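You operate a simulated robot arm through the tools that you are given. There is no shell and no other tool. Be economical: measure what you need, move in short steps, check, and stop when the job is done.

The job below is to be done with a simulated robot arm. You get a single attempt, and the scene is never put back.

JOB
Take the beaker with the orange band on the test bench and put it away on the bay four. Then take the tamper and leave it on top of the resin cartridge two. Then put the sea salt sack with the green band on the recharge bench. Then open the service board drawer. Do these in the order given. Set down upright: beaker with the orange band, tamper.
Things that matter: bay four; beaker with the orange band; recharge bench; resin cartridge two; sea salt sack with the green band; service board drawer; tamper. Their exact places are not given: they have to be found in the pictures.

It is judged by the outcome, as a careful person would: the job done as asked, and still so three seconds after it is handed in. It fails if anything else is knocked over, pushed out of place, dropped, spilled or broken.

ROBOT AND FRAMES
A 7-joint arm with a two-finger parallel gripper on a trunk, on a base that drives. Base frame: it is fixed to the floor where the robot stands at the start and does not move with it; the origin is under the middle of the robot, x ahead of it, y to its left, z up. Lengths are in mm, angles in degrees, forces in N, time in s.
With the tool pointing down near the work surface it reaches from about 300 to 720 mm from the robot's upright axis, wherever it stands. Its first joint turns from -166.0 to 166.0 degrees. Places, roughly: bay four [5300, 4700, 1500]; beaker with the orange band [750, 0, 1000]; recharge bench [1300, 3400, 800]; resin cartridge two [1500, 3000, 750]; sea salt sack with the green band [1250, 5250, 1000]; service board drawer [1500, 2500, 800]; tamper (4x4x6 cm) [-1100, 100, 900]. Payload 1.57 kg.
The TCP is the grasp point between the finger pads, 30 mm short of the fingertips. In the tool frame z runs along the fingers and y along their closing line. The gripper opens to 80 mm. The fingers are 17 mm wide and 12 mm thick; the gripper's body (40 by 82 mm) begins 80 mm behind the TCP.
Orientation is that of the tool frame in the base frame, as a unit quaternion [x, y, z, w]. With the fingers straight down and closing along the base's y, the tool's x points along the base's -x, its y along +y and its z along -z.

CONTROLS
- The arm moves only by the tool step_arm. Its argument "steps" is a list of rows, each a list of 6 numbers: the shift along the tool's x, y, z in mm, then the turn, a rotation vector about the tool's x, y, z in degrees. In form: [[x, y, z, ax, ay, az], ...]. A call has 1 to 20 rows; each row shifts and turns the commanded pose from where the row before left it, along the tool's axes as they then stand. "grip" is the opening in per cent of the stroke, from 0 (shut) to 100 (fully open), set as the call begins (left out, the last holds). A row lasts 0.2 s, in which the tool goes at most 50 mm and 8.6 degrees; a call with a longer step from one row to the next is refused whole, and so is a gripper value outside its range. Where a pose cannot be reached the arm comes as near as it can. A force on the tool above 40 N (or 10 N above the force at the start of the call, whichever is more), or a blocked arm, ends the call early, and 0.2 s more pass. Each finger travels about 72 mm/s and halts on what it meets, pressing with about 28 N; the grip force reading is that of the motor and also rises with nothing between the fingers. The clock runs only during rows and for 0.2 s after the last one: add rows that do not move to give the fingers time. The reply holds the time, the measured pose of the TCP, the force on the tool along the base axes, the opening and the grip force, in the units named above and with some noise, with the torque about the TCP (base axes, N m) and any sound that the robot's microphone picked up.
- Cameras (640 x 400 px; columns grow to the right, rows downward): "scene" is now at [-41.9, 169.1, 1372.5]; the picture's right is [0.53, -0.85, 0.00], its down [-0.79, -0.49, -0.36] and it looks along [0.31, 0.19, -0.93] (base axes); focal length 214 px, centre (320, 200). "wrist" rides on the gripper at [72, -7, -122] in the tool frame; the picture's right is [0.09, 1.00, 0.00], its down [-0.84, 0.08, -0.54] and it looks along [-0.54, 0.05, 0.84] (tool axes); focal length 238 px, centre (320, 200).
- snapshot(camera): a new picture of that camera. No time passes.
- move_column(by): slides the trunk up (or, below 0, down) by that many mm; the arm and the scene camera ride with it, the base frame stays. It gives what a move gives, with no picture.
- drive_base(legs): drives the robot by 1 to 6 legs, each [ahead, left, turn to the left] in mm, mm and degrees, along the robot's own axes; the way and the turn of a leg run together, so that a leg with both is an arc; at most 1500 mm and 180 degrees a leg. The arm and the cameras ride along, it lands a little off, and it stops where it bumps. It gives what a move gives.
- turn_head(pan, tilt): turns the head with the scene camera to pan (to the left, within 86 degrees either way) and tilt (down, from -29 to 69), counted from straight ahead of the robot. It gives what a move gives.
- measure_at(camera, pixels): for up to 12 pixels [column, row] of the newest picture of that camera ("zoom" is the newest enlarged one), the place [x, y, z] in the base frame of the surface seen there, good to about 2 mm. No time passes.
- zoom(camera, box): a new picture of the part [left, top, right, bottom] of that camera's present view, enlarged. No time passes.
- finish_job(): hands the job in; it is judged then, once.

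Keep the steps short. Do not move on a guess: measure, check each grasp and each placing, and mend mistakes. In all there are 110 turns and 82 pictures (those below and enlarged ones count). Leave the gripper open and the arm clear of the work at the hand-in unless told otherwise, and finish with a single line.

The tools are called after "Request:" as a command line: name --pt "numbers of a row" for each row, then --argument value for the rest, lists and objects as JSON in quotes. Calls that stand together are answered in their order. step_arm: Moves the arm, as the interface text tells. Its arguments: {"type":"object","properties":{"steps":{"type":"array"},"grip":{"type":"number"}},"required":["steps"]} The other tools are called the same way: move_column (by) slides the trunk up or down; drive_base (legs) drives the base; turn_head (pan, tilt) turns the head that bears the scene camera; snapshot (camera) takes a picture; measure_at (camera, pixels) gives the place of the surface under pixels of a picture; zoom (camera, box) takes an enlarged picture of a part of a camera's view; finish_job () hands the job in.

At the start:

```text
t: 0.0
tool_pos: [-337.8, 180.3, 1210.5]
tcp_rot: [-0.001, 1.0, 0.001, 0.0]
wrist_force: [0.1, -0.4, 0.1]
ft_torque: [0.0, 0.0, 0.0]
opening: 79.9
gripper_force: 0.1
trunk travel left (down, up): [-75.0, 40.0]
robot x, y, heading: [0.7, -2.3, -0.0]
head pan, tilt: [31.9, 68.8]
```

scene: 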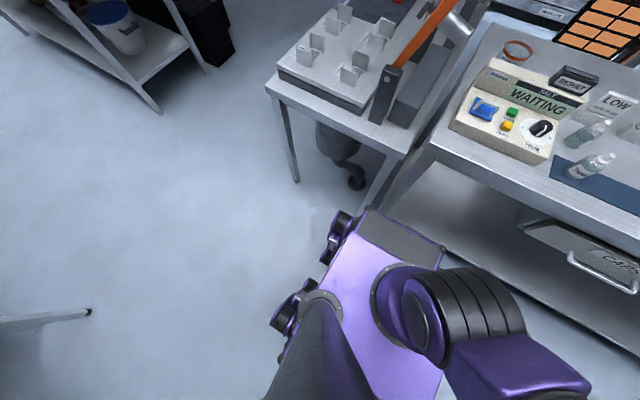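
wrist: 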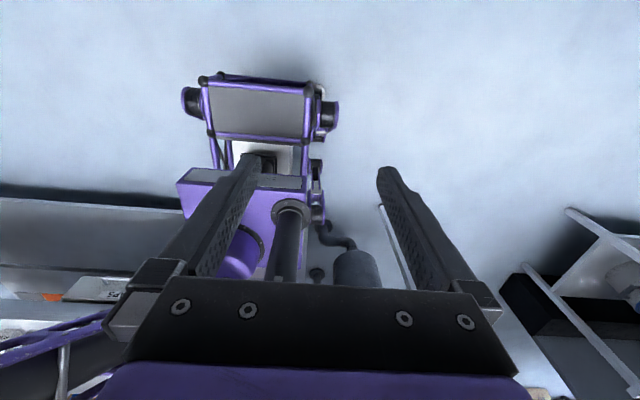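

I'll look ahead toward the test bench first.

Request:
turn_head --pan 0 --tilt 40

Request:
snapshot --camera "scene"

```text
t: 1.0
tool_pos: [-337.7, 181.8, 1210.6]
tcp_rot: [0.0, 1.0, 0.0, 0.0]
wrist_force: [-0.3, 0.0, -0.7]
ft_torque: [0.01, 0.01, 0.0]
opening: 79.9
gripper_force: 0.2
trunk travel left (down, up): [-75.0, 40.0]
robot x, y, heading: [2.6, -0.2, -0.0]
head pan, tilt: [0.0, 40.0]
```

```text
79 pictures are left
```

scene: 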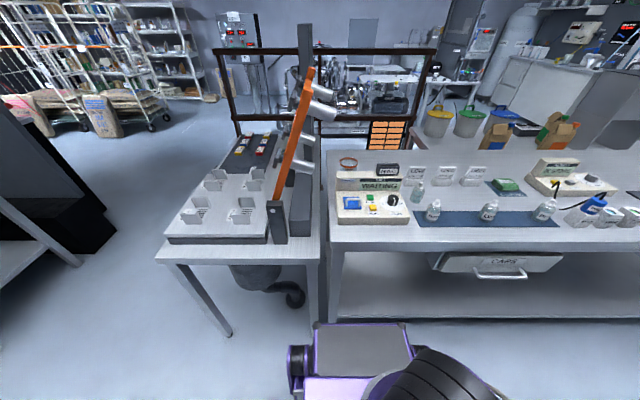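

I see the bench with bottles on a blue mat and a stand; zooming to find the orange-banded beaker.

Request:
zoom --camera "scene" --box '[160, 120, 420, 260]'

Request:
zoom --camera "scene" --box '[400, 120, 640, 260]'

Request:
measure_at --camera "scene" --pixels '[[220, 185], [294, 185], [348, 163], [434, 212], [490, 212], [545, 212], [418, 192], [320, 90], [100, 115], [230, 65], [290, 145], [325, 112]]'

```text
2.46 times, centred on (290, 190) of scene
```

zoom: 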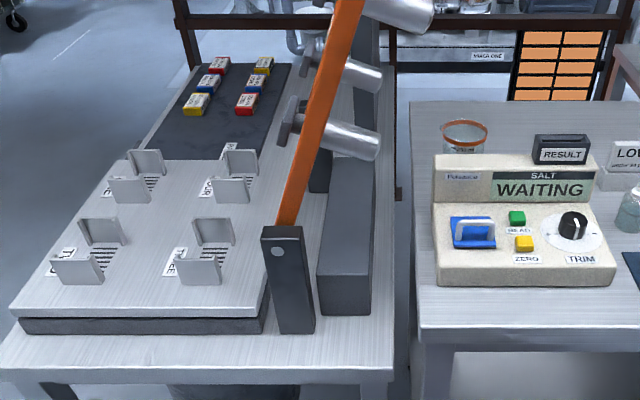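

```text
2.67 times, centred on (520, 190) of scene
```

zoom: 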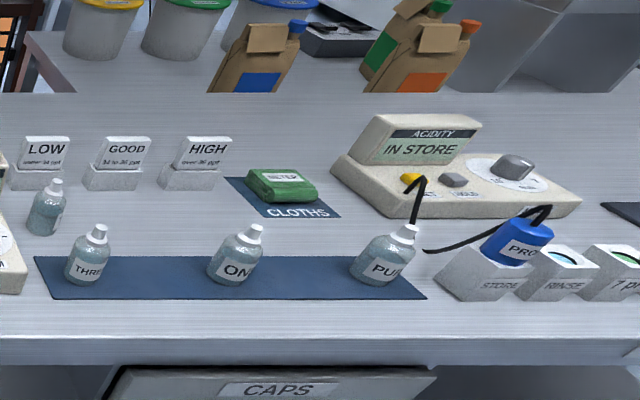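

```text
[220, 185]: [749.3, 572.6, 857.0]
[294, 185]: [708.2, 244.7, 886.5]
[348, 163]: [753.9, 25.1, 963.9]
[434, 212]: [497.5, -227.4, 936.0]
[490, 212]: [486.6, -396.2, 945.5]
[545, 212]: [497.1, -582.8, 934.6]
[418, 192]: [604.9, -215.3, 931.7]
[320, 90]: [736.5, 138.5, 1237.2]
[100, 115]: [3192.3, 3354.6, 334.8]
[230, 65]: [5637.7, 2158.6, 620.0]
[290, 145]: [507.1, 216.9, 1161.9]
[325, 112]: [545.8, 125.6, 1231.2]
```

Request:
zoom --camera "scene" --box '[324, 140, 424, 200]'

```text
6.40 times, centred on (374, 170) of scene
```

zoom: 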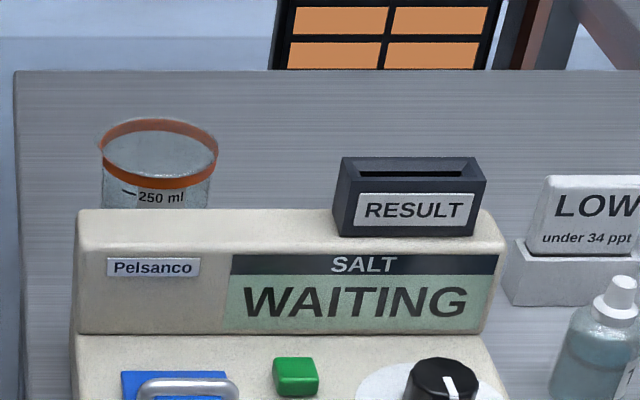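

Request:
measure_at --camera "zoom" --pixels '[[105, 158], [130, 180], [160, 184], [190, 178], [213, 160], [160, 122], [160, 196], [20, 150], [40, 75], [250, 150], [160, 214], [410, 165]]'

Request:
measure_at --camera "scene" --pixels '[[345, 237], [500, 237], [370, 175], [370, 205], [338, 220], [360, 300], [278, 240], [305, 25], [330, 110], [300, 230], [310, 310], [236, 120]]'

```text
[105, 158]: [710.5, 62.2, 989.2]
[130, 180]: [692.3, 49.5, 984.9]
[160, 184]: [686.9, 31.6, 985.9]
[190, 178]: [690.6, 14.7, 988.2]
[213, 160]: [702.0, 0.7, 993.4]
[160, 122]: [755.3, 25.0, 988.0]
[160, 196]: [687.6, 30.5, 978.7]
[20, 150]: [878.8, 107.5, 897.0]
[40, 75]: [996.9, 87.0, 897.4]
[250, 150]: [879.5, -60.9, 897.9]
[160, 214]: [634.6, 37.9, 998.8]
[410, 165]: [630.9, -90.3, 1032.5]
```

```text
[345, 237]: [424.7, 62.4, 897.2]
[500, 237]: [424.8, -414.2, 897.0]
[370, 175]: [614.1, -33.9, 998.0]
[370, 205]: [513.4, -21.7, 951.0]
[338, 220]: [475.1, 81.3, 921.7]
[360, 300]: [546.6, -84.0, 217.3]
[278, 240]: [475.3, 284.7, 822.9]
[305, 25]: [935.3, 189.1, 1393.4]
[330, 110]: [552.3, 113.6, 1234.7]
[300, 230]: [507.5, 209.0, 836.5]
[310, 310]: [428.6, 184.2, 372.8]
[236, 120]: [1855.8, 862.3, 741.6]
```

The beaker stands behind the SALT meter, centre about (721, 31), rim z 990. Next I measure the boom beside it and the visible arm links.

Request:
measure_at --camera "scene" --pixels '[[275, 205], [285, 170], [295, 130], [305, 95], [312, 70], [325, 85], [312, 110], [305, 140], [300, 160], [365, 345], [440, 370], [400, 385]]'

Request:
turn_head --pan 60 --tilt 30

Request:
snapshot --camera "scene"

```text
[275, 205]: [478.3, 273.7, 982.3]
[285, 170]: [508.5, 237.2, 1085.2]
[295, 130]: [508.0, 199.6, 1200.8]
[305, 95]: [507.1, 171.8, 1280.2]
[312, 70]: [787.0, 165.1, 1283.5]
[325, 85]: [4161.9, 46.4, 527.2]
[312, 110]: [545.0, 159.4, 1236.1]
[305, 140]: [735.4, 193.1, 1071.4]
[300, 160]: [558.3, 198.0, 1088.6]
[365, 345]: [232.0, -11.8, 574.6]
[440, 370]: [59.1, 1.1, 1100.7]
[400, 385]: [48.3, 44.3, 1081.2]
```

```text
t: 2.3
tool_pos: [-337.9, 181.4, 1211.1]
tcp_rot: [0.001, 1.0, -0.001, -0.001]
wrist_force: [0.9, 0.1, -0.5]
ft_torque: [0.0, 0.01, 0.02]
opening: 79.8
gripper_force: 0.0
trunk travel left (down, up): [-75.0, 40.0]
robot x, y, heading: [-0.5, 3.1, 0.2]
head pan, tilt: [60.0, 30.0]
```

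```text
75 pictures are left
```

scene: 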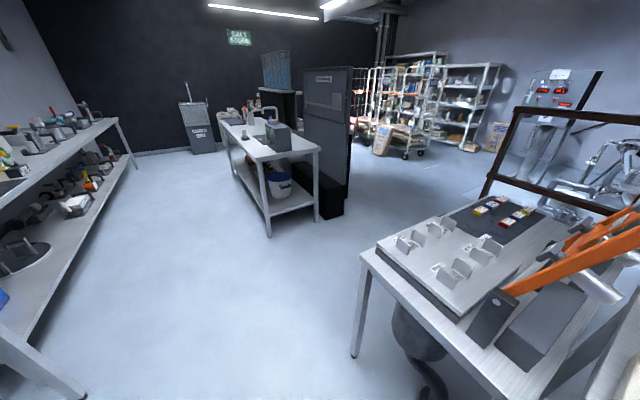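

Request:
measure_at --camera "scene" --pixels '[[60, 250], [60, 372], [130, 165], [20, 250], [290, 140], [262, 150], [330, 100], [395, 60], [480, 70], [240, 108], [195, 120], [450, 150]]'

Request:
turn_head --pan 86 --tilt 35

Request:
snapshot --camera "scene"

```text
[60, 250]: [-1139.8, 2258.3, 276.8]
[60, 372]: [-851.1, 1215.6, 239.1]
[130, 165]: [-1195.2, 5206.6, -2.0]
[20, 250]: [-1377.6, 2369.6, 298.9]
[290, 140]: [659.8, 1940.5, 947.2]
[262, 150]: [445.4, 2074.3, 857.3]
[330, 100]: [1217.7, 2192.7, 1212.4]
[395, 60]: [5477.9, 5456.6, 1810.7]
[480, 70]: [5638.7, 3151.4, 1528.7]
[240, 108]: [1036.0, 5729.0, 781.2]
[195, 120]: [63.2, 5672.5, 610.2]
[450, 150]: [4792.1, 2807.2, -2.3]
```

```text
t: 3.2
tool_pos: [-337.0, 180.8, 1210.4]
tcp_rot: [0.0, 1.0, 0.001, -0.001]
wrist_force: [0.2, -0.1, 0.2]
ft_torque: [0.0, 0.02, -0.01]
opening: 80.2
gripper_force: 0.0
trunk travel left (down, up): [-75.0, 40.0]
robot x, y, heading: [-0.4, -0.6, -0.1]
head pan, tilt: [85.9, 35.0]
```

```text
74 pictures are left
```

scene: 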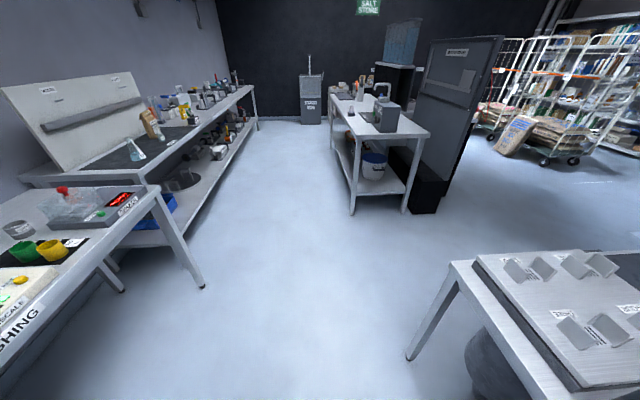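

Request:
measure_at --camera "scene" --pixels '[[155, 195], [50, 300], [85, 220], [10, 350], [200, 280], [230, 100], [415, 165], [352, 150], [450, 270]]'

Request:
step_arm --pt "0 0 -20 0 0 0" --pt "0 0 -20 0 0 0" --pt "0 0 0 0 0 6" --pt "0 0 0 0 0 6"

```text
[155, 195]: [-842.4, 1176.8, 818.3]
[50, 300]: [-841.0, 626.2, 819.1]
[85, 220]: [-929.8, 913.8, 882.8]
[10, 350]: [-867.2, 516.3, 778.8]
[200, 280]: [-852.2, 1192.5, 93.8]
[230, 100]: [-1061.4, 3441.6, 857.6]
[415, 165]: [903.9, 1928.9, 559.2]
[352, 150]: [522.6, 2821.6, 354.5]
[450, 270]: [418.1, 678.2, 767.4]
```

```text
t: 4.2
tool_pos: [-338.3, 180.5, 1250.2]
tcp_rot: [0.105, 0.994, 0.001, 0.001]
wrist_force: [-0.3, 1.0, -0.7]
ft_torque: [0.02, 0.0, 0.0]
opening: 79.8
gripper_force: 0.0
trunk travel left (down, up): [-75.0, 40.0]
robot x, y, heading: [-2.0, 1.1, -0.2]
head pan, tilt: [85.9, 35.0]
```

Bench behind has its edge at x −842, so I back up 200 mm for swing room, then swing the arm clockwise toward the front.

Request:
drive_base --legs '[[-200, 0, 0]]'

Request:
step_arm --pt "0 0 0 0 0 8" --pt "0 0 0 0 0 8" --pt "-2.85 46.7 0 0 0 7" --pt "-2.85 46.7 0 0 0 7" --pt "-2.85 46.7 0 0 0 7" --pt "-2.85 46.7 0 0 0 7" --pt "-2.85 46.7 0 0 0 7" --pt "-2.85 46.7 0 0 0 7"

Request:
snapshot --camera "scene"

```text
t: 5.8
tool_pos: [-532.7, 180.8, 1249.8]
tcp_rot: [0.103, 0.995, 0.0, -0.001]
wrist_force: [-0.2, 0.1, 0.6]
ft_torque: [-0.01, 0.01, 0.0]
opening: 79.8
gripper_force: 0.1
trunk travel left (down, up): [-75.0, 40.0]
robot x, y, heading: [-194.3, -2.3, -0.0]
head pan, tilt: [85.9, 35.0]
```

```text
t: 7.8
tool_pos: [-362.0, 364.9, 1217.0]
tcp_rot: [0.536, 0.844, -0.022, 0.033]
wrist_force: [0.1, 0.3, -0.7]
ft_torque: [-0.01, -0.02, 0.02]
opening: 80.1
gripper_force: 0.0
trunk travel left (down, up): [-75.0, 40.0]
robot x, y, heading: [-196.3, -0.7, 0.2]
head pan, tilt: [85.9, 35.0]
stopped in row 8: the arm was blocked; the commanded pose is now the measured one
```

```text
73 pictures are left
```

scene: 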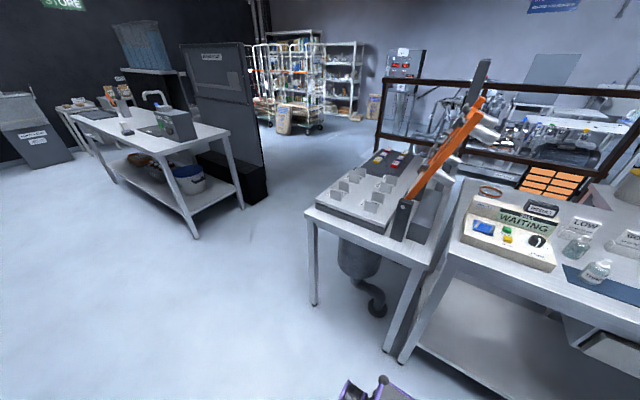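

The arm was blocked and the view direction shifted, so I check the wrist camera and the scene view after re-commanding the head.

Request:
snapshot --camera "wrist"

Request:
turn_head --pan 80 --tilt 60

Request:
snapshot --camera "scene"

```text
72 pictures are left
```

wrist: 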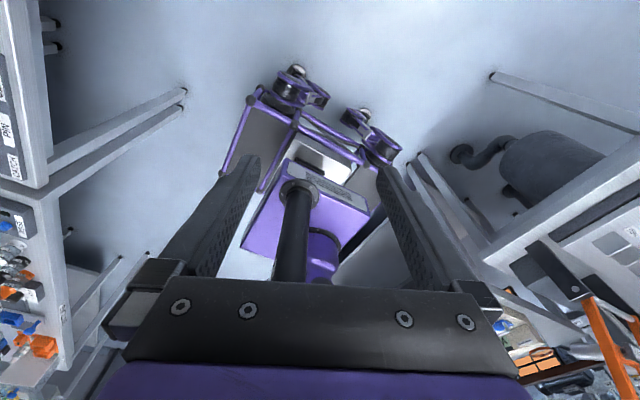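

```text
t: 8.6
tool_pos: [-360.3, 366.0, 1216.1]
tcp_rot: [0.538, 0.842, -0.026, 0.032]
wrist_force: [0.7, 1.5, -0.3]
ft_torque: [0.05, 0.01, 0.01]
opening: 80.2
gripper_force: 0.0
trunk travel left (down, up): [-75.0, 40.0]
robot x, y, heading: [-192.7, -5.0, 0.4]
head pan, tilt: [80.0, 60.0]
```

```text
71 pictures are left
```

scene: 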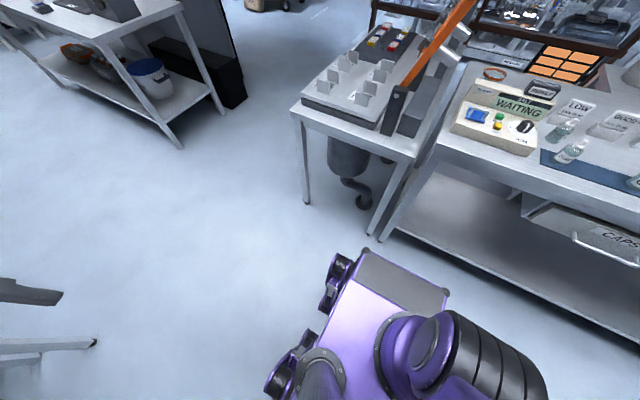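

The head really got held by the arm: the mast (at about y +169) blocks that way. I level the tool and swing back the other way, around the rear and the right side.

Request:
step_arm --pt "0 0 -15 -0.5 4.7 0" --pt "0 0 -18 0 0 0" --pt "-3 -49 0 0 0 -7" --pt "-3 -49 0 0 0 -7" --pt "-3 -49 0 0 0 -7" --pt "-3 -49 0 0 0 -7" --pt "-3 -49 0 0 0 -7" --pt "-3 -49 0 0 0 -7" --pt "-3 -49 0 0 0 -7" --pt "-3 -49 0 0 0 -7" --pt "-3 -49 0 0 0 -7" --pt "-3 -49 0 0 0 -7" --pt "-3 -49 0 0 0 -7" --pt "-3 -49 0 0 0 -7"

Request:
snapshot --camera "scene"

```text
t: 11.6
tool_pos: [-566.7, -124.6, 1249.8]
tcp_rot: [-0.16, 0.987, 0.005, -0.002]
wrist_force: [-0.1, 0.2, -0.5]
ft_torque: [-0.03, -0.03, 0.0]
opening: 80.0
gripper_force: 0.0
trunk travel left (down, up): [-75.0, 40.0]
robot x, y, heading: [-195.7, 0.9, -0.0]
head pan, tilt: [80.0, 60.0]
```

```text
70 pictures are left
```

scene: 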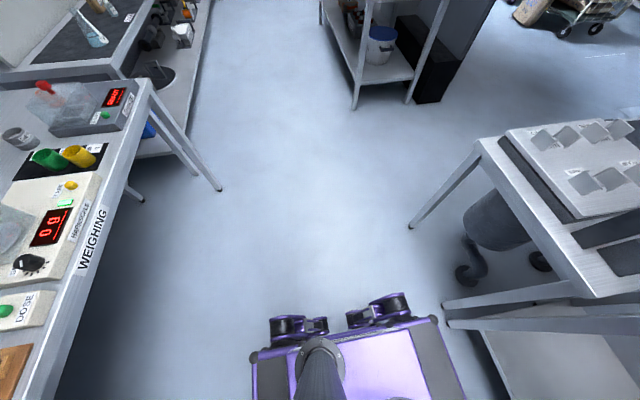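

The arm passed behind freely. I continue around the right side toward the front.

Request:
step_arm --pt "-3 -48 0 0 0 -7" --pt "-3 -48 0 0 0 -7" --pt "-3 -48 0 0 0 -7" --pt "-3 -48 0 0 0 -7" --pt "-3 -48 0 0 0 -7" --pt "-3 -48 0 0 0 -7" --pt "-3 -48 0 0 0 -7" --pt "-3 -48 0 0 0 -7" --pt "-3 -48 0 0 0 -7" --pt "-3 -48 0 0 0 -7" --pt "-3 -48 0 0 0 -7" --pt "-3 -48 0 0 0 -7"

Request:
turn_head --pan -20 --tilt 50

Request:
snapshot --camera "scene"

```text
t: 14.2
tool_pos: [-113.4, -384.8, 1244.5]
tcp_rot: [0.78, -0.626, -0.006, -0.002]
wrist_force: [-0.3, -0.3, 0.7]
ft_torque: [0.0, 0.01, -0.02]
opening: 79.6
gripper_force: 0.1
trunk travel left (down, up): [-75.0, 40.0]
robot x, y, heading: [-196.6, 5.9, 0.2]
head pan, tilt: [80.0, 60.0]
```

```text
t: 16.0
tool_pos: [-114.9, -384.8, 1246.0]
tcp_rot: [0.779, -0.627, -0.006, -0.001]
wrist_force: [0.3, -0.2, -0.6]
ft_torque: [0.02, -0.01, 0.0]
opening: 79.9
gripper_force: 0.0
trunk travel left (down, up): [-75.0, 40.0]
robot x, y, heading: [-195.6, 2.1, 0.3]
head pan, tilt: [-20.0, 50.0]
```

```text
69 pictures are left
```

scene: 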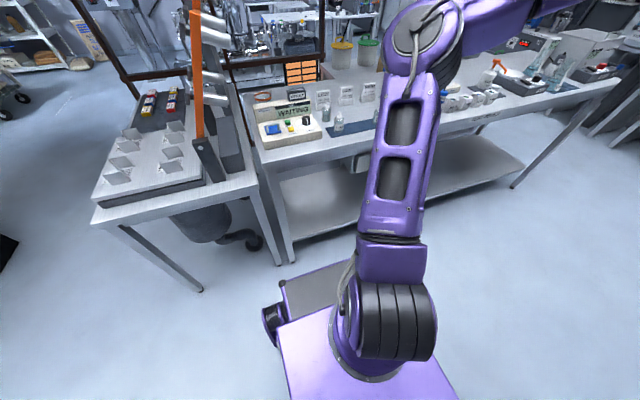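

Request:
step_arm --pt "-3 -48 0 0 0 -7" --pt "-3 -48 0 0 0 -7" --pt "-3 -48 0 0 0 -7" --pt "-3 -48 0 0 0 -7" --pt "-3 -48 0 0 0 -7" --pt "-3 -48 0 0 0 -7" --pt "-3 -48 0 0 0 -7" --pt "-3 -48 0 0 0 -7" --pt "-3 -48 0 0 0 -7" --pt "-3 -48 0 0 0 -7"

Request:
snapshot --camera "scene"

Request:
snapshot --camera "wrist"

```text
t: 18.2
tool_pos: [-67.6, -366.9, 1202.3]
tcp_rot: [0.998, -0.066, -0.004, -0.005]
wrist_force: [0.0, 0.4, 0.7]
ft_torque: [-0.01, -0.01, -0.02]
opening: 80.3
gripper_force: 0.1
out of reach, approached as far as the arm can: row 1, 2, 3, 4, 5, 6, 7, 8, 9, 10
trunk travel left (down, up): [-75.0, 40.0]
robot x, y, heading: [-196.0, 1.4, 0.3]
head pan, tilt: [-20.0, 50.0]
```

```text
68 pictures are left
```

scene: 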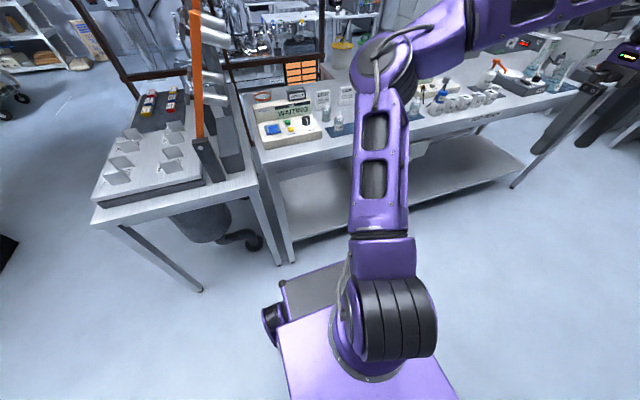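

```text
67 pictures are left
```

wrist: 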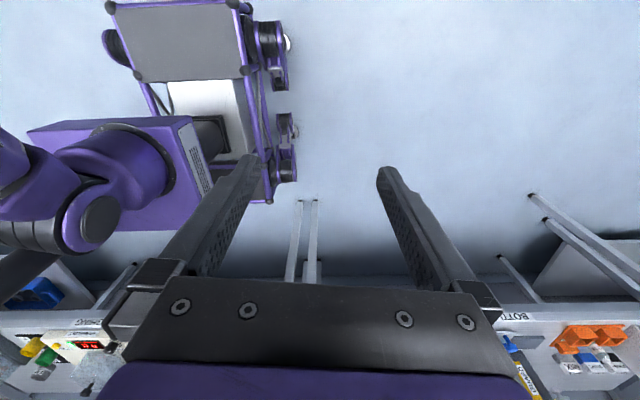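

The first joint is at its limit going this way. I go back around the rear, then I'll lift the arm high and pass over the mast.

Request:
step_arm --pt "0 0 -5 0 0 7" --pt "0 0 -5 0 0 7" --pt "0 0 -5 0 0 7" --pt "0 0 -5 0 0 7" --pt "0 0 -5 0 0 7" --pt "0 0 -5 0 0 7" --pt "0 0 -5 0 0 7" --pt "0 0 -5 0 0 7" --pt "0 0 0 0 0 7" --pt "-3 48 0 0 0 7" --pt "-3 48 0 0 0 7" --pt "-3 48 0 0 0 7" --pt "-3 48 0 0 0 7" --pt "-3 48 0 0 0 7" --pt "-3 48 0 0 0 7" --pt "-3 48 0 0 0 7" --pt "-3 48 0 0 0 7" --pt "-3 48 0 0 0 7" --pt "-3 48 0 0 0 7" --pt "-3 48 0 0 0 7"

Request:
step_arm --pt "-3 48 0 0 0 7" --pt "-3 48 0 0 0 7" --pt "-3 48 0 0 0 7" --pt "-3 48 0 0 0 7" --pt "-3 48 0 0 0 7" --pt "-3 48 0 0 0 7" --pt "-3 48 0 0 0 7" --pt "0 0 -45 0 0 0" --pt "0 0 -45 0 0 0" --pt "0 0 -45 0 0 0" --pt "0 0 -45 0 0 0" --pt "0 0 -45 0 0 0" --pt "0 0 -45 0 0 0"

Request:
snapshot --camera "wrist"

```text
t: 22.4
tool_pos: [-532.3, -213.2, 1247.0]
tcp_rot: [-0.278, 0.96, 0.007, -0.003]
wrist_force: [0.8, -0.6, 0.0]
ft_torque: [-0.01, 0.02, 0.02]
opening: 79.9
gripper_force: 0.1
out of reach, approached as far as the arm can: row 2, 5, 8
trunk travel left (down, up): [-75.0, 40.0]
robot x, y, heading: [-193.7, 1.4, 0.4]
head pan, tilt: [-20.0, 50.0]
```

```text
t: 25.2
tool_pos: [-582.9, 99.0, 1340.4]
tcp_rot: [0.138, 0.99, 0.016, 0.008]
wrist_force: [-0.5, -0.1, -0.5]
ft_torque: [0.03, 0.02, 0.0]
opening: 80.1
gripper_force: 0.0
out of reach, approached as far as the arm can: row 10, 11, 12, 13
trunk travel left (down, up): [-75.0, 40.0]
robot x, y, heading: [-191.4, 3.3, 0.1]
head pan, tilt: [-20.0, 50.0]
```

```text
66 pictures are left
```

wrist: 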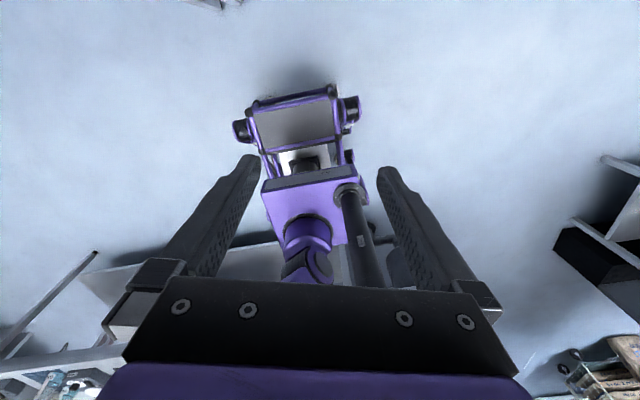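

Tool-down height is limited to 1340. I tilt the fingers outward while raising the wrist so the arm can pass above the camera mast.

Request:
step_arm --pt "15 0 -17 0 8.2 0" --pt "17 0 -19 0 8.2 0" --pt "20 0 -21 0 8.2 0" --pt "23 0 -22 0 8.2 0" --pt "25 0 -23 0 8.2 0" --pt "28 0 -23 0 8.2 0" --pt "32 0 -23 0 8.2 0" --pt "35 0 -23 0 8.2 0" --pt "37 0 -22 0 8.2 0" --pt "40 0 -21 0 8.2 0" --pt "43 0 -19 0 8.2 0"

```text
t: 27.6
tool_pos: [-616.8, 114.0, 1726.2]
tcp_rot: [-0.097, -0.695, -0.108, 0.704]
wrist_force: [-1.3, -0.6, -0.2]
ft_torque: [0.01, 0.0, -0.07]
opening: 79.8
gripper_force: 0.1
trunk travel left (down, up): [-75.0, 40.0]
robot x, y, heading: [-197.8, 0.4, 0.2]
head pan, tilt: [-20.0, 50.0]
```

Now swing clockwise at height, past the mast.

Request:
step_arm --pt "0 45.4 -2.4 -6 0 0" --pt "0 45.4 -2.4 -6 0 0" --pt "0 45.4 -2.4 -6 0 0" --pt "0 45.4 -2.4 -6 0 0" --pt "0 45.4 -2.4 -6 0 0" --pt "0 45.4 -2.4 -6 0 0" --pt "0 45.4 -2.4 -6 0 0" --pt "0 45.4 -2.4 -6 0 0" --pt "0 45.4 -2.4 -6 0 0" --pt "0 45.4 -2.4 -6 0 0" --pt "0 45.4 -2.4 -6 0 0" --pt "0 45.4 -2.4 -6 0 0" --pt "0 45.4 -2.4 -6 0 0" --pt "0 45.4 -2.4 -6 0 0"

```text
t: 30.6
tool_pos: [-117.5, 420.4, 1727.7]
tcp_rot: [0.544, 0.446, 0.545, -0.456]
wrist_force: [-0.1, 0.5, -0.3]
ft_torque: [-0.02, -0.01, -0.06]
opening: 80.2
gripper_force: 0.0
trunk travel left (down, up): [-75.0, 40.0]
robot x, y, heading: [-193.0, 1.6, 0.0]
head pan, tilt: [-20.0, 50.0]
```

Request:
step_arm --pt "0 45.4 -2.4 -6 0 0" --pt "0 45.4 -2.4 -6 0 0" --pt "0 45.4 -2.4 -6 0 0" --pt "0 45.4 -2.4 -6 0 0" --pt "0 45.4 -2.4 -6 0 0" --pt "0 45.4 -2.4 -6 0 0" --pt "0 45.4 -2.4 -6 0 0" --pt "0 45.4 -2.4 -6 0 0" --pt "0 45.4 -2.4 -6 0 0" --pt "0 45.4 -2.4 -6 0 0" --pt "0 45.4 -2.4 -6 0 0" --pt "0 45.4 -2.4 -6 0 0" --pt "0 45.4 -2.4 -6 0 0"

Request:
step_arm --pt "-43 0 19 0 -8.2 0" --pt "-40 0 21 0 -8.2 0" --pt "-37 0 22 0 -8.2 0" --pt "-35 0 23 0 -8.2 0" --pt "-32 0 23 0 -8.2 0" --pt "-28 0 23 0 -8.2 0" --pt "-25 0 23 0 -8.2 0" --pt "-23 0 22 0 -8.2 0" --pt "-20 0 21 0 -8.2 0" --pt "-17 0 19 0 -8.2 0" --pt "-15 0 17 0 -8.2 0"

Request:
turn_head --pan 0 --tilt 35

Request:
snapshot --camera "scene"

```text
t: 33.4
tool_pos: [236.6, 1.2, 1716.8]
tcp_rot: [0.711, 0.002, 0.703, -0.011]
wrist_force: [-0.7, -0.3, 0.4]
ft_torque: [-0.03, 0.01, 0.01]
opening: 80.1
gripper_force: 0.1
trunk travel left (down, up): [-75.0, 40.0]
robot x, y, heading: [-195.9, 0.9, 0.1]
head pan, tilt: [-20.0, 50.0]
```

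```text
t: 35.8
tool_pos: [239.2, 10.3, 1338.8]
tcp_rot: [1.0, 0.011, -0.009, -0.006]
wrist_force: [0.2, -0.2, -0.4]
ft_torque: [-0.02, -0.02, 0.01]
opening: 79.8
gripper_force: 0.1
trunk travel left (down, up): [-75.0, 40.0]
robot x, y, heading: [-192.6, -3.3, 0.0]
head pan, tilt: [-20.0, 50.0]
```

```text
t: 36.6
tool_pos: [242.1, 9.6, 1338.4]
tcp_rot: [1.0, 0.01, -0.007, -0.006]
wrist_force: [1.0, -0.5, 0.9]
ft_torque: [0.01, 0.02, -0.03]
opening: 80.1
gripper_force: 0.0
trunk travel left (down, up): [-75.0, 40.0]
robot x, y, heading: [-195.7, -2.6, -0.2]
head pan, tilt: [0.0, 35.0]
```

```text
65 pictures are left
```

scene: 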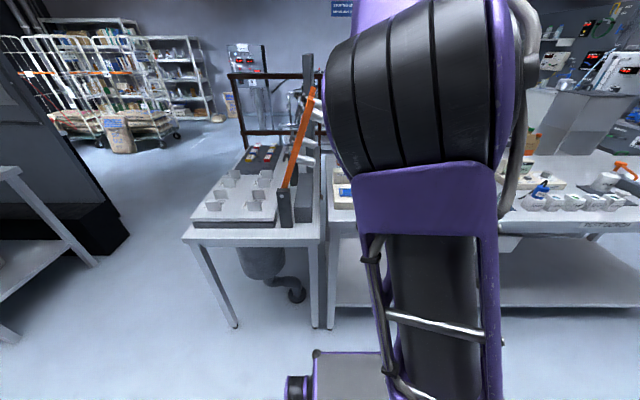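

The arm is now in front. I drive forward 286 mm so the beaker is in reach, staying clear of the bench edge (x 424) and the boom (y>110).

Request:
drive_base --legs '[[286, -15, 0]]'

Request:
snapshot --camera "wrist"

```text
t: 38.6
tool_pos: [514.9, -1.8, 1337.3]
tcp_rot: [1.0, 0.014, -0.008, -0.004]
wrist_force: [0.2, -0.5, 0.7]
ft_torque: [0.04, 0.0, 0.0]
opening: 80.0
gripper_force: 0.0
trunk travel left (down, up): [-75.0, 40.0]
robot x, y, heading: [76.1, -9.9, 0.3]
head pan, tilt: [0.0, 35.0]
stopped in leg 1: the robot was blocked; the commanded pose is now the measured one
```

```text
64 pictures are left
```

wrist: 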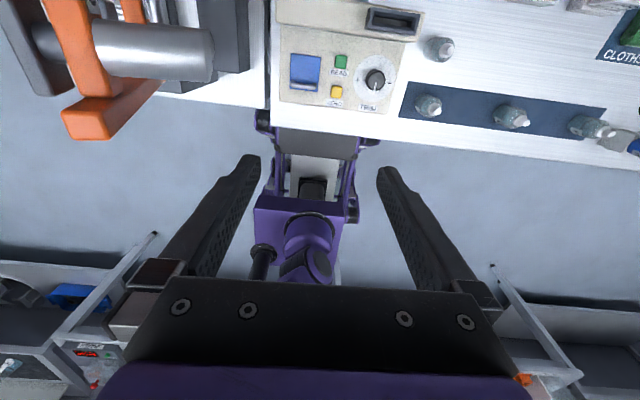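

It bumped the bench edge; I back off 15 mm. Then I carry the tool at height to above the beaker (721, 31), keeping it levelled.

Request:
drive_base --legs '[[-15, 0, 0]]'

Request:
step_arm --pt "0 0 0 -0.6 0.9 1.4" --pt "40 -6 0 0 0 0" --pt "40 -6 0 0 0 0" --pt "40 -6 0 0 0 0" --pt "40 -6 0 0 0 0" --pt "40 -6 0 0 0 0" --pt "20 -3 40 0 0 0" --pt "0 0 40 0 0 0" --grip 100

Request:
snapshot --camera "wrist"

Request:
snapshot --camera "scene"

```text
t: 39.4
tool_pos: [498.1, -1.3, 1338.7]
tcp_rot: [1.0, 0.013, -0.008, -0.005]
wrist_force: [0.7, -0.3, -1.0]
ft_torque: [-0.03, -0.04, 0.0]
opening: 80.0
gripper_force: 0.0
trunk travel left (down, up): [-75.0, 40.0]
robot x, y, heading: [62.4, -14.8, 0.2]
head pan, tilt: [0.0, 35.0]
```

```text
t: 41.2
tool_pos: [653.1, 14.3, 1194.2]
tcp_rot: [1.0, 0.003, 0.0, 0.0]
wrist_force: [0.1, -0.4, -0.2]
ft_torque: [0.05, 0.02, -0.03]
opening: 80.0
gripper_force: 0.1
out of reach, approached as far as the arm can: row 3, 4, 5, 6
trunk travel left (down, up): [-75.0, 40.0]
robot x, y, heading: [64.6, -15.7, 0.4]
head pan, tilt: [0.0, 35.0]
```

```text
63 pictures are left
```

wrist: 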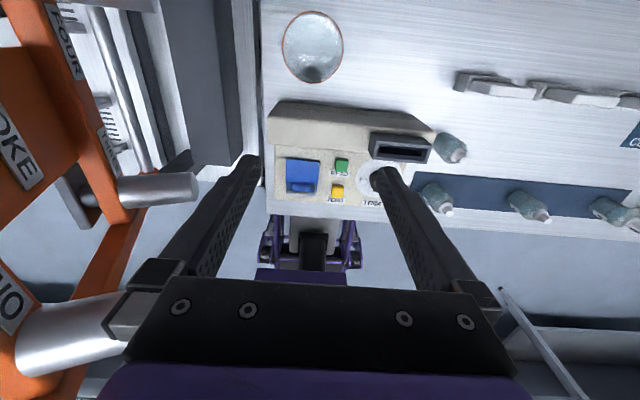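

```text
62 pictures are left
```

scene: 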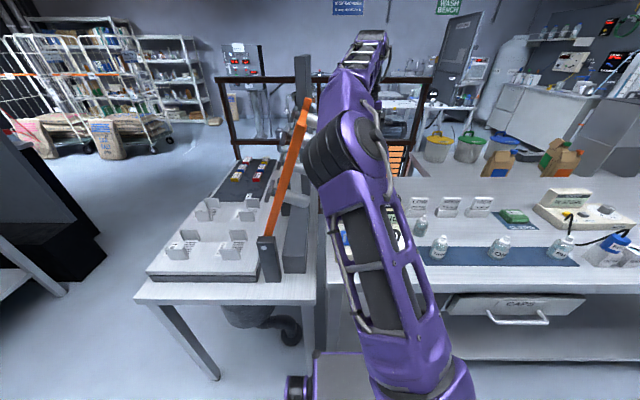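

Beaker is visible at (312,47). I measure its rim and the nearby handle ends.

Request:
measure_at --camera "wrist" --pixels '[[284, 47], [341, 47], [312, 12], [312, 81], [195, 188], [125, 320], [60, 330], [20, 90], [262, 125], [400, 150], [300, 110], [200, 60]]'

```text
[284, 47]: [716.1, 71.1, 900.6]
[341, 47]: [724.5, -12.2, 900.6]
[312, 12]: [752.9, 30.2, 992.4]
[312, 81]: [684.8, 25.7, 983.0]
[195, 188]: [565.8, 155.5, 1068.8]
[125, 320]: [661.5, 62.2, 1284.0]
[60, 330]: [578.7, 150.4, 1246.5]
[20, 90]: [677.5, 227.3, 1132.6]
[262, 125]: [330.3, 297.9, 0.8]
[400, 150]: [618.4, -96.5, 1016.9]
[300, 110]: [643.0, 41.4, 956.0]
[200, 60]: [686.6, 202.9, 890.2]
```

Request:
step_arm --pt "16 -4 40 0 0 0" --pt "24 -5 40 0 0 0" --pt "26 -6 0 0 0 0" --pt "0 0 20 0 0 0" --pt "0 0 20 0 0 0" --pt "0 0 0 0 0 0"

Request:
snapshot --camera "wrist"

```text
t: 42.6
tool_pos: [713.9, 30.6, 1079.1]
tcp_rot: [1.0, 0.002, 0.001, 0.0]
wrist_force: [-0.4, -0.3, 0.8]
ft_torque: [-0.01, -0.01, 0.01]
opening: 79.8
gripper_force: 0.0
trunk travel left (down, up): [-75.0, 40.0]
robot x, y, heading: [62.7, -14.4, 0.4]
head pan, tilt: [0.0, 35.0]
```

```text
61 pictures are left
```

wrist: 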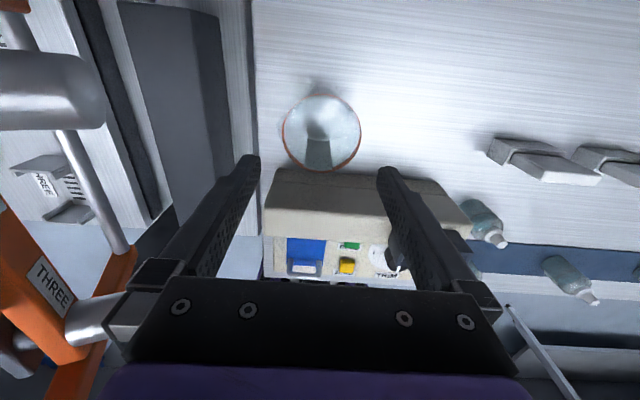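

Request:
measure_at --camera "wrist" --pixels '[[284, 132], [359, 132], [321, 96], [321, 169], [283, 128], [361, 128], [295, 150], [350, 150]]'

```text
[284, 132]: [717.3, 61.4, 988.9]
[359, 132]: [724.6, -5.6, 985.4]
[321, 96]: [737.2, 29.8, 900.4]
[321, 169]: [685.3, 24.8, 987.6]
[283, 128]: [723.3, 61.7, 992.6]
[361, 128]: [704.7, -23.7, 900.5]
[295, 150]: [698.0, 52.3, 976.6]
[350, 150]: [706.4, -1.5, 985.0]
```

Beaker centre is (719.5, 28), about 67 mm wide. I centre and go down in small steps.

Request:
step_arm --pt "5.5 2.5 15 0 0 0" --pt "0 0 20 0 0 0" --pt "0 0 20 0 0 0" --pt "0 0 20 0 0 0" --pt "0 0 20 0 0 0" --pt "0 0 20 0 0 0" --pt "0 0 0 0 0 0"

Request:
snapshot --camera "wrist"

```text
t: 43.7
tool_pos: [715.3, -7.5, 1023.6]
tcp_rot: [1.0, -0.023, 0.016, -0.01]
wrist_force: [0.2, 0.3, 2.7]
ft_torque: [0.12, 0.04, -0.06]
opening: 80.2
gripper_force: 0.1
trunk travel left (down, up): [-75.0, 40.0]
robot x, y, heading: [59.7, -13.9, -0.4]
head pan, tilt: [0.0, 35.0]
stopped in row 5: the force on the tool passed its limit at 94 N (the readings are from after the stop); the commanded pose is now the measured one
```

```text
60 pictures are left
```

wrist: 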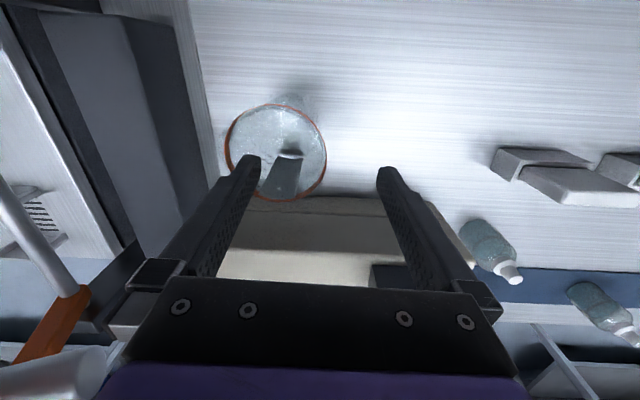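

A contact pushed the tool sideways. I stay put, and measure the beaker and the boom cylinder near the wrist.

Request:
measure_at --camera "wrist" --pixels '[[226, 150], [325, 150], [275, 105], [262, 197], [60, 375], [95, 360], [40, 340], [60, 270], [20, 215], [10, 370]]'

Request:
snapshot --camera "scene"

```text
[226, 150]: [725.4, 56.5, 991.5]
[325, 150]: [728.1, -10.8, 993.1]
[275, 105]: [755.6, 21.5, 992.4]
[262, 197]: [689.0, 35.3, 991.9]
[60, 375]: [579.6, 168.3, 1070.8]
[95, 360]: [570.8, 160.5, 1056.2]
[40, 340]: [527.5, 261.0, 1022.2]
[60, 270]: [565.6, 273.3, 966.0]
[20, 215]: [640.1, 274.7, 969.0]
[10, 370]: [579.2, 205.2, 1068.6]
```

```text
59 pictures are left
```

scene: 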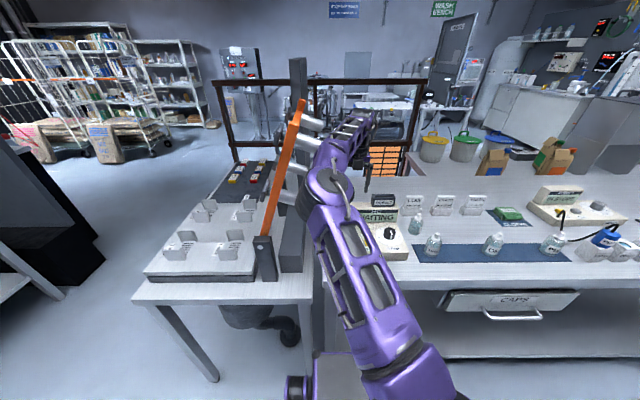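

The elbow touched a boom cylinder; the beaker still stands at about (722, 23). I raise the tool up and to the right, then re-stand the robot farther right so the arm comes in clear of the boom.

Request:
step_arm --pt "0 0 -15 0 0 0" --pt "0 10 -25 0 0 0" --pt "-10 20 -25 0 0 0" --pt "-20 30 -25 0 0 0" --pt "-20 30 -30 0 0 0" --pt "-20 30 -30 0 0 0"

Request:
drive_base --legs '[[-10, -160, 0]]'

Request:
snapshot --camera "scene"

```text
t: 45.1
tool_pos: [644.5, -109.4, 1163.8]
tcp_rot: [1.0, -0.014, 0.01, -0.004]
wrist_force: [0.7, -0.6, 0.1]
ft_torque: [-0.01, 0.04, 0.0]
opening: 80.0
gripper_force: 0.0
trunk travel left (down, up): [-75.0, 40.0]
robot x, y, heading: [62.6, -14.8, -0.0]
head pan, tilt: [0.0, 35.0]
```

```text
t: 47.2
tool_pos: [635.2, -266.2, 1163.9]
tcp_rot: [1.0, -0.014, 0.008, -0.005]
wrist_force: [0.0, -0.4, -0.2]
ft_torque: [-0.03, 0.03, -0.02]
opening: 80.1
gripper_force: 0.1
trunk travel left (down, up): [-75.0, 40.0]
robot x, y, heading: [52.9, -177.5, -0.2]
head pan, tilt: [0.0, 35.0]
```

```text
58 pictures are left
```

scene: 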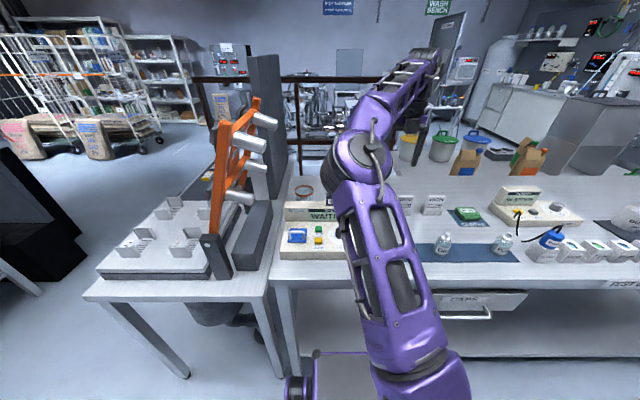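

Request:
drive_base --legs '[[12, 0, 0]]'

Request:
step_arm --pt "0 0 0 -0.6 -1 -1.6" --pt "2 -36 9 0 0 0" --pt "6 -36 9 0 0 0" --pt "9 -36 9 0 0 0" --pt "9 -36 9 0 0 0" --pt "9 -36 9 0 0 0" --pt "10 -36 9 0 0 0" --pt "12 -36 9 0 0 0" --pt "12 -30 0 0 0 0" --pt "0 0 0 0 0 -8.5" --pt "0 0 0 0 0 -8.5" --pt "0 0 0 0 0 0"

Request:
snapshot --camera "wrist"

Request:
snapshot --camera "scene"

```text
t: 48.0
tool_pos: [646.0, -267.1, 1164.0]
tcp_rot: [1.0, -0.015, 0.008, -0.004]
wrist_force: [0.1, 0.2, 0.6]
ft_torque: [-0.02, 0.0, 0.0]
opening: 79.8
gripper_force: 0.0
trunk travel left (down, up): [-75.0, 40.0]
robot x, y, heading: [64.2, -180.0, -0.0]
head pan, tilt: [0.0, 35.0]
```

```text
t: 50.6
tool_pos: [699.2, -6.4, 1095.8]
tcp_rot: [0.989, 0.148, 0.0, 0.001]
wrist_force: [0.2, -0.1, 0.3]
ft_torque: [-0.01, 0.0, -0.02]
opening: 79.9
gripper_force: 0.1
out of reach, approached as far as the arm can: row 8, 9
trunk travel left (down, up): [-75.0, 40.0]
robot x, y, heading: [63.7, -173.2, -0.3]
head pan, tilt: [0.0, 35.0]
```

```text
57 pictures are left
```

wrist: 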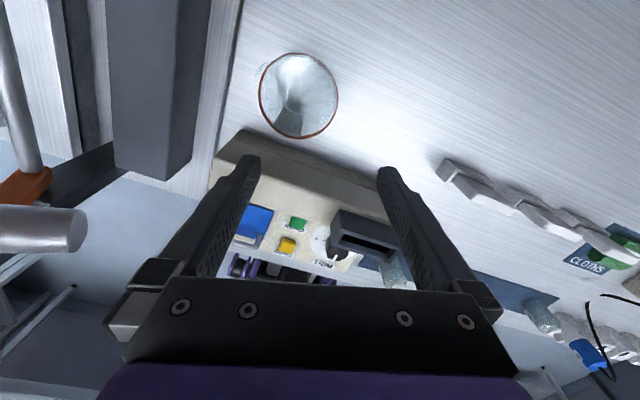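

```text
56 pictures are left
```

scene: 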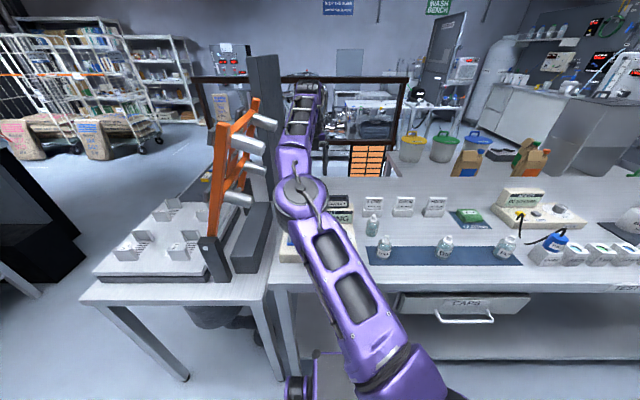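

Request:
measure_at --camera "scene" --pixels '[[276, 124], [263, 146], [263, 175], [250, 201], [280, 200], [300, 195], [290, 160], [286, 130], [225, 120], [255, 100], [262, 70], [262, 225]]'

Request:
measure_at --camera "wrist" --pixels '[[260, 85], [337, 100], [302, 53], [295, 138], [85, 230], [35, 165], [187, 175]]'

Request:
move_column --by 38

```text
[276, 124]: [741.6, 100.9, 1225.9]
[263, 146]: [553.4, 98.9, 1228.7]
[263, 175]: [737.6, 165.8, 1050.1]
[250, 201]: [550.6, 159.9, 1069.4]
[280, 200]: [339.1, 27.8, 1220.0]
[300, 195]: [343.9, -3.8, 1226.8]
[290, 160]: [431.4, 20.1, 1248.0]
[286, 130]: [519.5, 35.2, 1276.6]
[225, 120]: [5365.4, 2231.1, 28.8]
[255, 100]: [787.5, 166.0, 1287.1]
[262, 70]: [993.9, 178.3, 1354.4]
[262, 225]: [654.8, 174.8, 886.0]
```

```text
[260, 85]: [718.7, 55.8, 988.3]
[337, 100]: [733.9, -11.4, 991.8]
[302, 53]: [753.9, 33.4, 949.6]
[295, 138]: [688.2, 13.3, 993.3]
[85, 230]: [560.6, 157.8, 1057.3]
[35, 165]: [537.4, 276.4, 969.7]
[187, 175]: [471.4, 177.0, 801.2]
```

```text
t: 51.4
tool_pos: [700.0, -6.8, 1132.9]
tcp_rot: [0.989, 0.148, 0.001, 0.0]
wrist_force: [0.3, 0.7, -0.3]
ft_torque: [-0.02, -0.03, -0.01]
opening: 80.2
gripper_force: 0.1
trunk travel left (down, up): [-113.0, 2.0]
robot x, y, heading: [64.3, -174.6, -0.1]
head pan, tilt: [0.0, 35.0]
```

The rim centre is (721, 23). With the trunk raised, I lower to z 1058 beside the rim height margin, then shift over the beaker.

Request:
step_arm --pt "0 0 25 0 0 0" --pt "0 0 25 0 0 0" --pt "0 0 25 0 0 0" --pt "10 -8 0 0 0 0" --pt "10 -8 0 0 0 0" --pt "9 -7 0 0 0 0" --pt "0 0 10 0 0 0" --pt "0 0 5 0 0 0"

Request:
snapshot --camera "wrist"

```text
t: 53.2
tool_pos: [719.9, 24.0, 1043.7]
tcp_rot: [0.989, 0.147, -0.001, 0.001]
wrist_force: [0.2, -0.1, -0.3]
ft_torque: [0.01, 0.04, -0.03]
opening: 80.0
gripper_force: 0.0
trunk travel left (down, up): [-113.0, 2.0]
robot x, y, heading: [66.3, -176.0, -0.1]
head pan, tilt: [0.0, 35.0]
```

```text
55 pictures are left
```

wrist: 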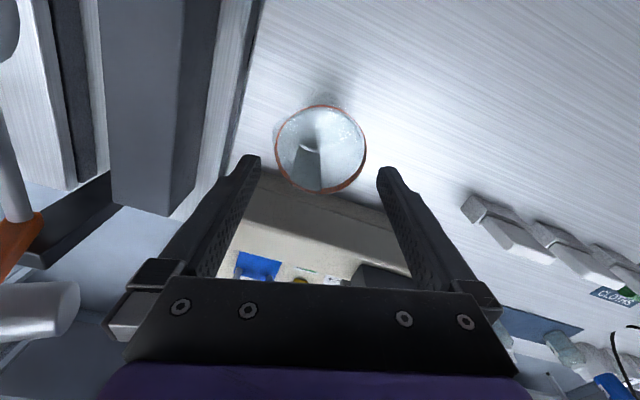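

Centred between the fingers. Descend to z≈958.

Request:
step_arm --pt "0 0 12 0 0 0" --pt "0 0 12 0 0 0" --pt "0 0 12 0 0 0" --pt "0 0 12 0 0 0" --pt "0 0 12 0 0 0" --pt "0 0 12 0 0 0" --pt "0 0 12 0 0 0" --pt "0 0 0 0 0 0"

Request:
snapshot --camera "wrist"

```text
t: 55.0
tool_pos: [719.8, 24.1, 959.5]
tcp_rot: [0.989, 0.147, 0.0, 0.001]
wrist_force: [-0.5, 0.4, -0.2]
ft_torque: [0.0, -0.01, 0.03]
opening: 80.2
gripper_force: 0.1
trunk travel left (down, up): [-113.0, 2.0]
robot x, y, heading: [65.8, -175.3, -0.2]
head pan, tilt: [0.0, 35.0]
```

```text
54 pictures are left
```

wrist: 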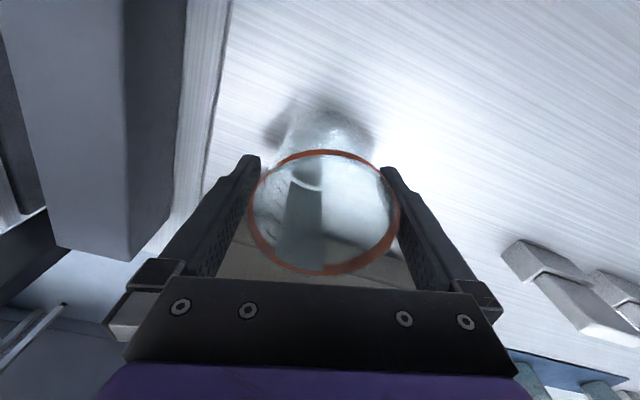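

The beaker sits between the fingers; close.

Request:
step_arm --pt "0 0 0 0 0 0" --pt "0 0 0 0 0 0" --pt "0 0 0 0 0 0" --pt "0 0 0 0 0 0" --grip 50

Request:
step_arm --pt "0 0 -8 0 0 0" --pt "0 0 -12 0 0 0" --pt "0 0 0 0 0 0"

```text
t: 56.0
tool_pos: [720.4, 23.8, 958.5]
tcp_rot: [0.989, 0.147, -0.001, 0.001]
wrist_force: [0.0, 0.3, -1.5]
ft_torque: [0.01, -0.01, -0.03]
opening: 69.2
gripper_force: 28.1
trunk travel left (down, up): [-113.0, 2.0]
robot x, y, heading: [64.3, -173.1, 0.0]
head pan, tilt: [0.0, 35.0]
```

```text
t: 56.8
tool_pos: [721.2, 23.5, 980.2]
tcp_rot: [0.989, 0.147, 0.0, 0.001]
wrist_force: [-0.1, -0.2, -0.5]
ft_torque: [-0.03, 0.0, 0.0]
opening: 69.6
gripper_force: 27.7
trunk travel left (down, up): [-113.0, 2.0]
robot x, y, heading: [63.1, -177.1, -0.1]
head pan, tilt: [0.0, 35.0]
```

The beaker is held (69 mm). I lift it up and back over the meter, then look toward bay four.

Request:
step_arm --pt "0 0 -16 0 0 0" --pt "0 0 -16 0 0 0" --pt "0 0 -16 0 0 0" --pt "0 0 -16 0 0 0" --pt "0 0 -16 0 0 0" --pt "-10 0 -16 0 0 0" --pt "-14 0 -16 0 0 0" --pt "-16 0 -16 0 0 0" --pt "-16 0 -16 0 0 0" --pt "-16 0 -16 0 0 0" --pt "-16 0 -16 0 0 0"

Request:
turn_head --pan 40 --tilt 10

Request:
snapshot --camera "scene"

```text
t: 59.2
tool_pos: [635.1, 0.4, 1154.2]
tcp_rot: [0.989, 0.147, -0.001, 0.001]
wrist_force: [-0.1, 0.2, -0.7]
ft_torque: [0.03, 0.01, 0.0]
opening: 69.3
gripper_force: 28.2
trunk travel left (down, up): [-113.0, 2.0]
robot x, y, heading: [58.9, -174.6, -0.0]
head pan, tilt: [0.0, 35.0]
```

```text
t: 60.3
tool_pos: [635.5, -0.3, 1154.8]
tcp_rot: [0.989, 0.146, 0.0, 0.002]
wrist_force: [0.7, -0.3, -1.3]
ft_torque: [0.0, 0.03, 0.02]
opening: 69.1
gripper_force: 27.7
trunk travel left (down, up): [-113.0, 2.0]
robot x, y, heading: [63.1, -172.5, 0.0]
head pan, tilt: [40.0, 10.0]
```

```text
53 pictures are left
```

scene: 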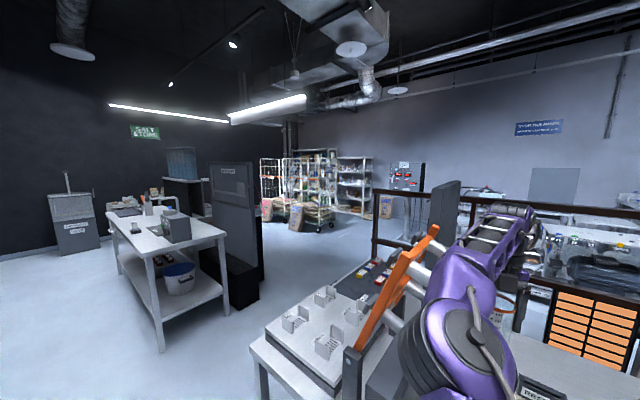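

Request:
zoom --camera "scene" --box '[245, 140, 405, 240]'

Request:
measure_at --camera "zoom" --pixels '[[420, 90], [420, 130], [420, 185], [420, 230], [250, 110], [280, 190], [150, 130], [60, 130], [500, 260], [300, 340], [200, 300], [80, 280]]'

```text
4.00 times, centred on (325, 190) of scene
```

zoom: 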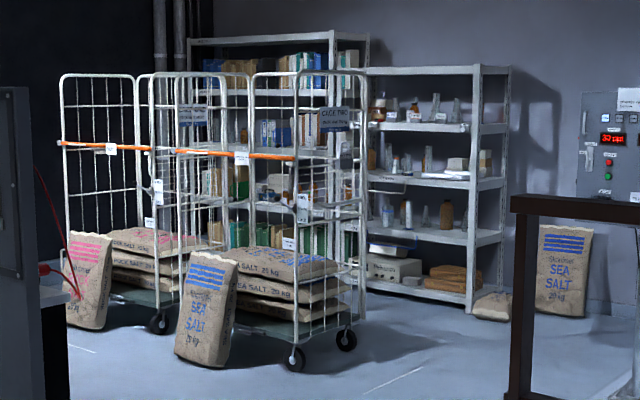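

```text
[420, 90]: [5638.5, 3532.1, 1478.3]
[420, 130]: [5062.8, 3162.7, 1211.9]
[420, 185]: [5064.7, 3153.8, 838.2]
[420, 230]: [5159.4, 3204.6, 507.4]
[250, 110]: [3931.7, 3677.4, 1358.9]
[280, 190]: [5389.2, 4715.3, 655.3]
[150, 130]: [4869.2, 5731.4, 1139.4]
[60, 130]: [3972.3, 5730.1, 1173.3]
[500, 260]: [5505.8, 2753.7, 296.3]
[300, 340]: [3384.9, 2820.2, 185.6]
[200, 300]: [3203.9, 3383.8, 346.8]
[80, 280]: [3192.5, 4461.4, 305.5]
```

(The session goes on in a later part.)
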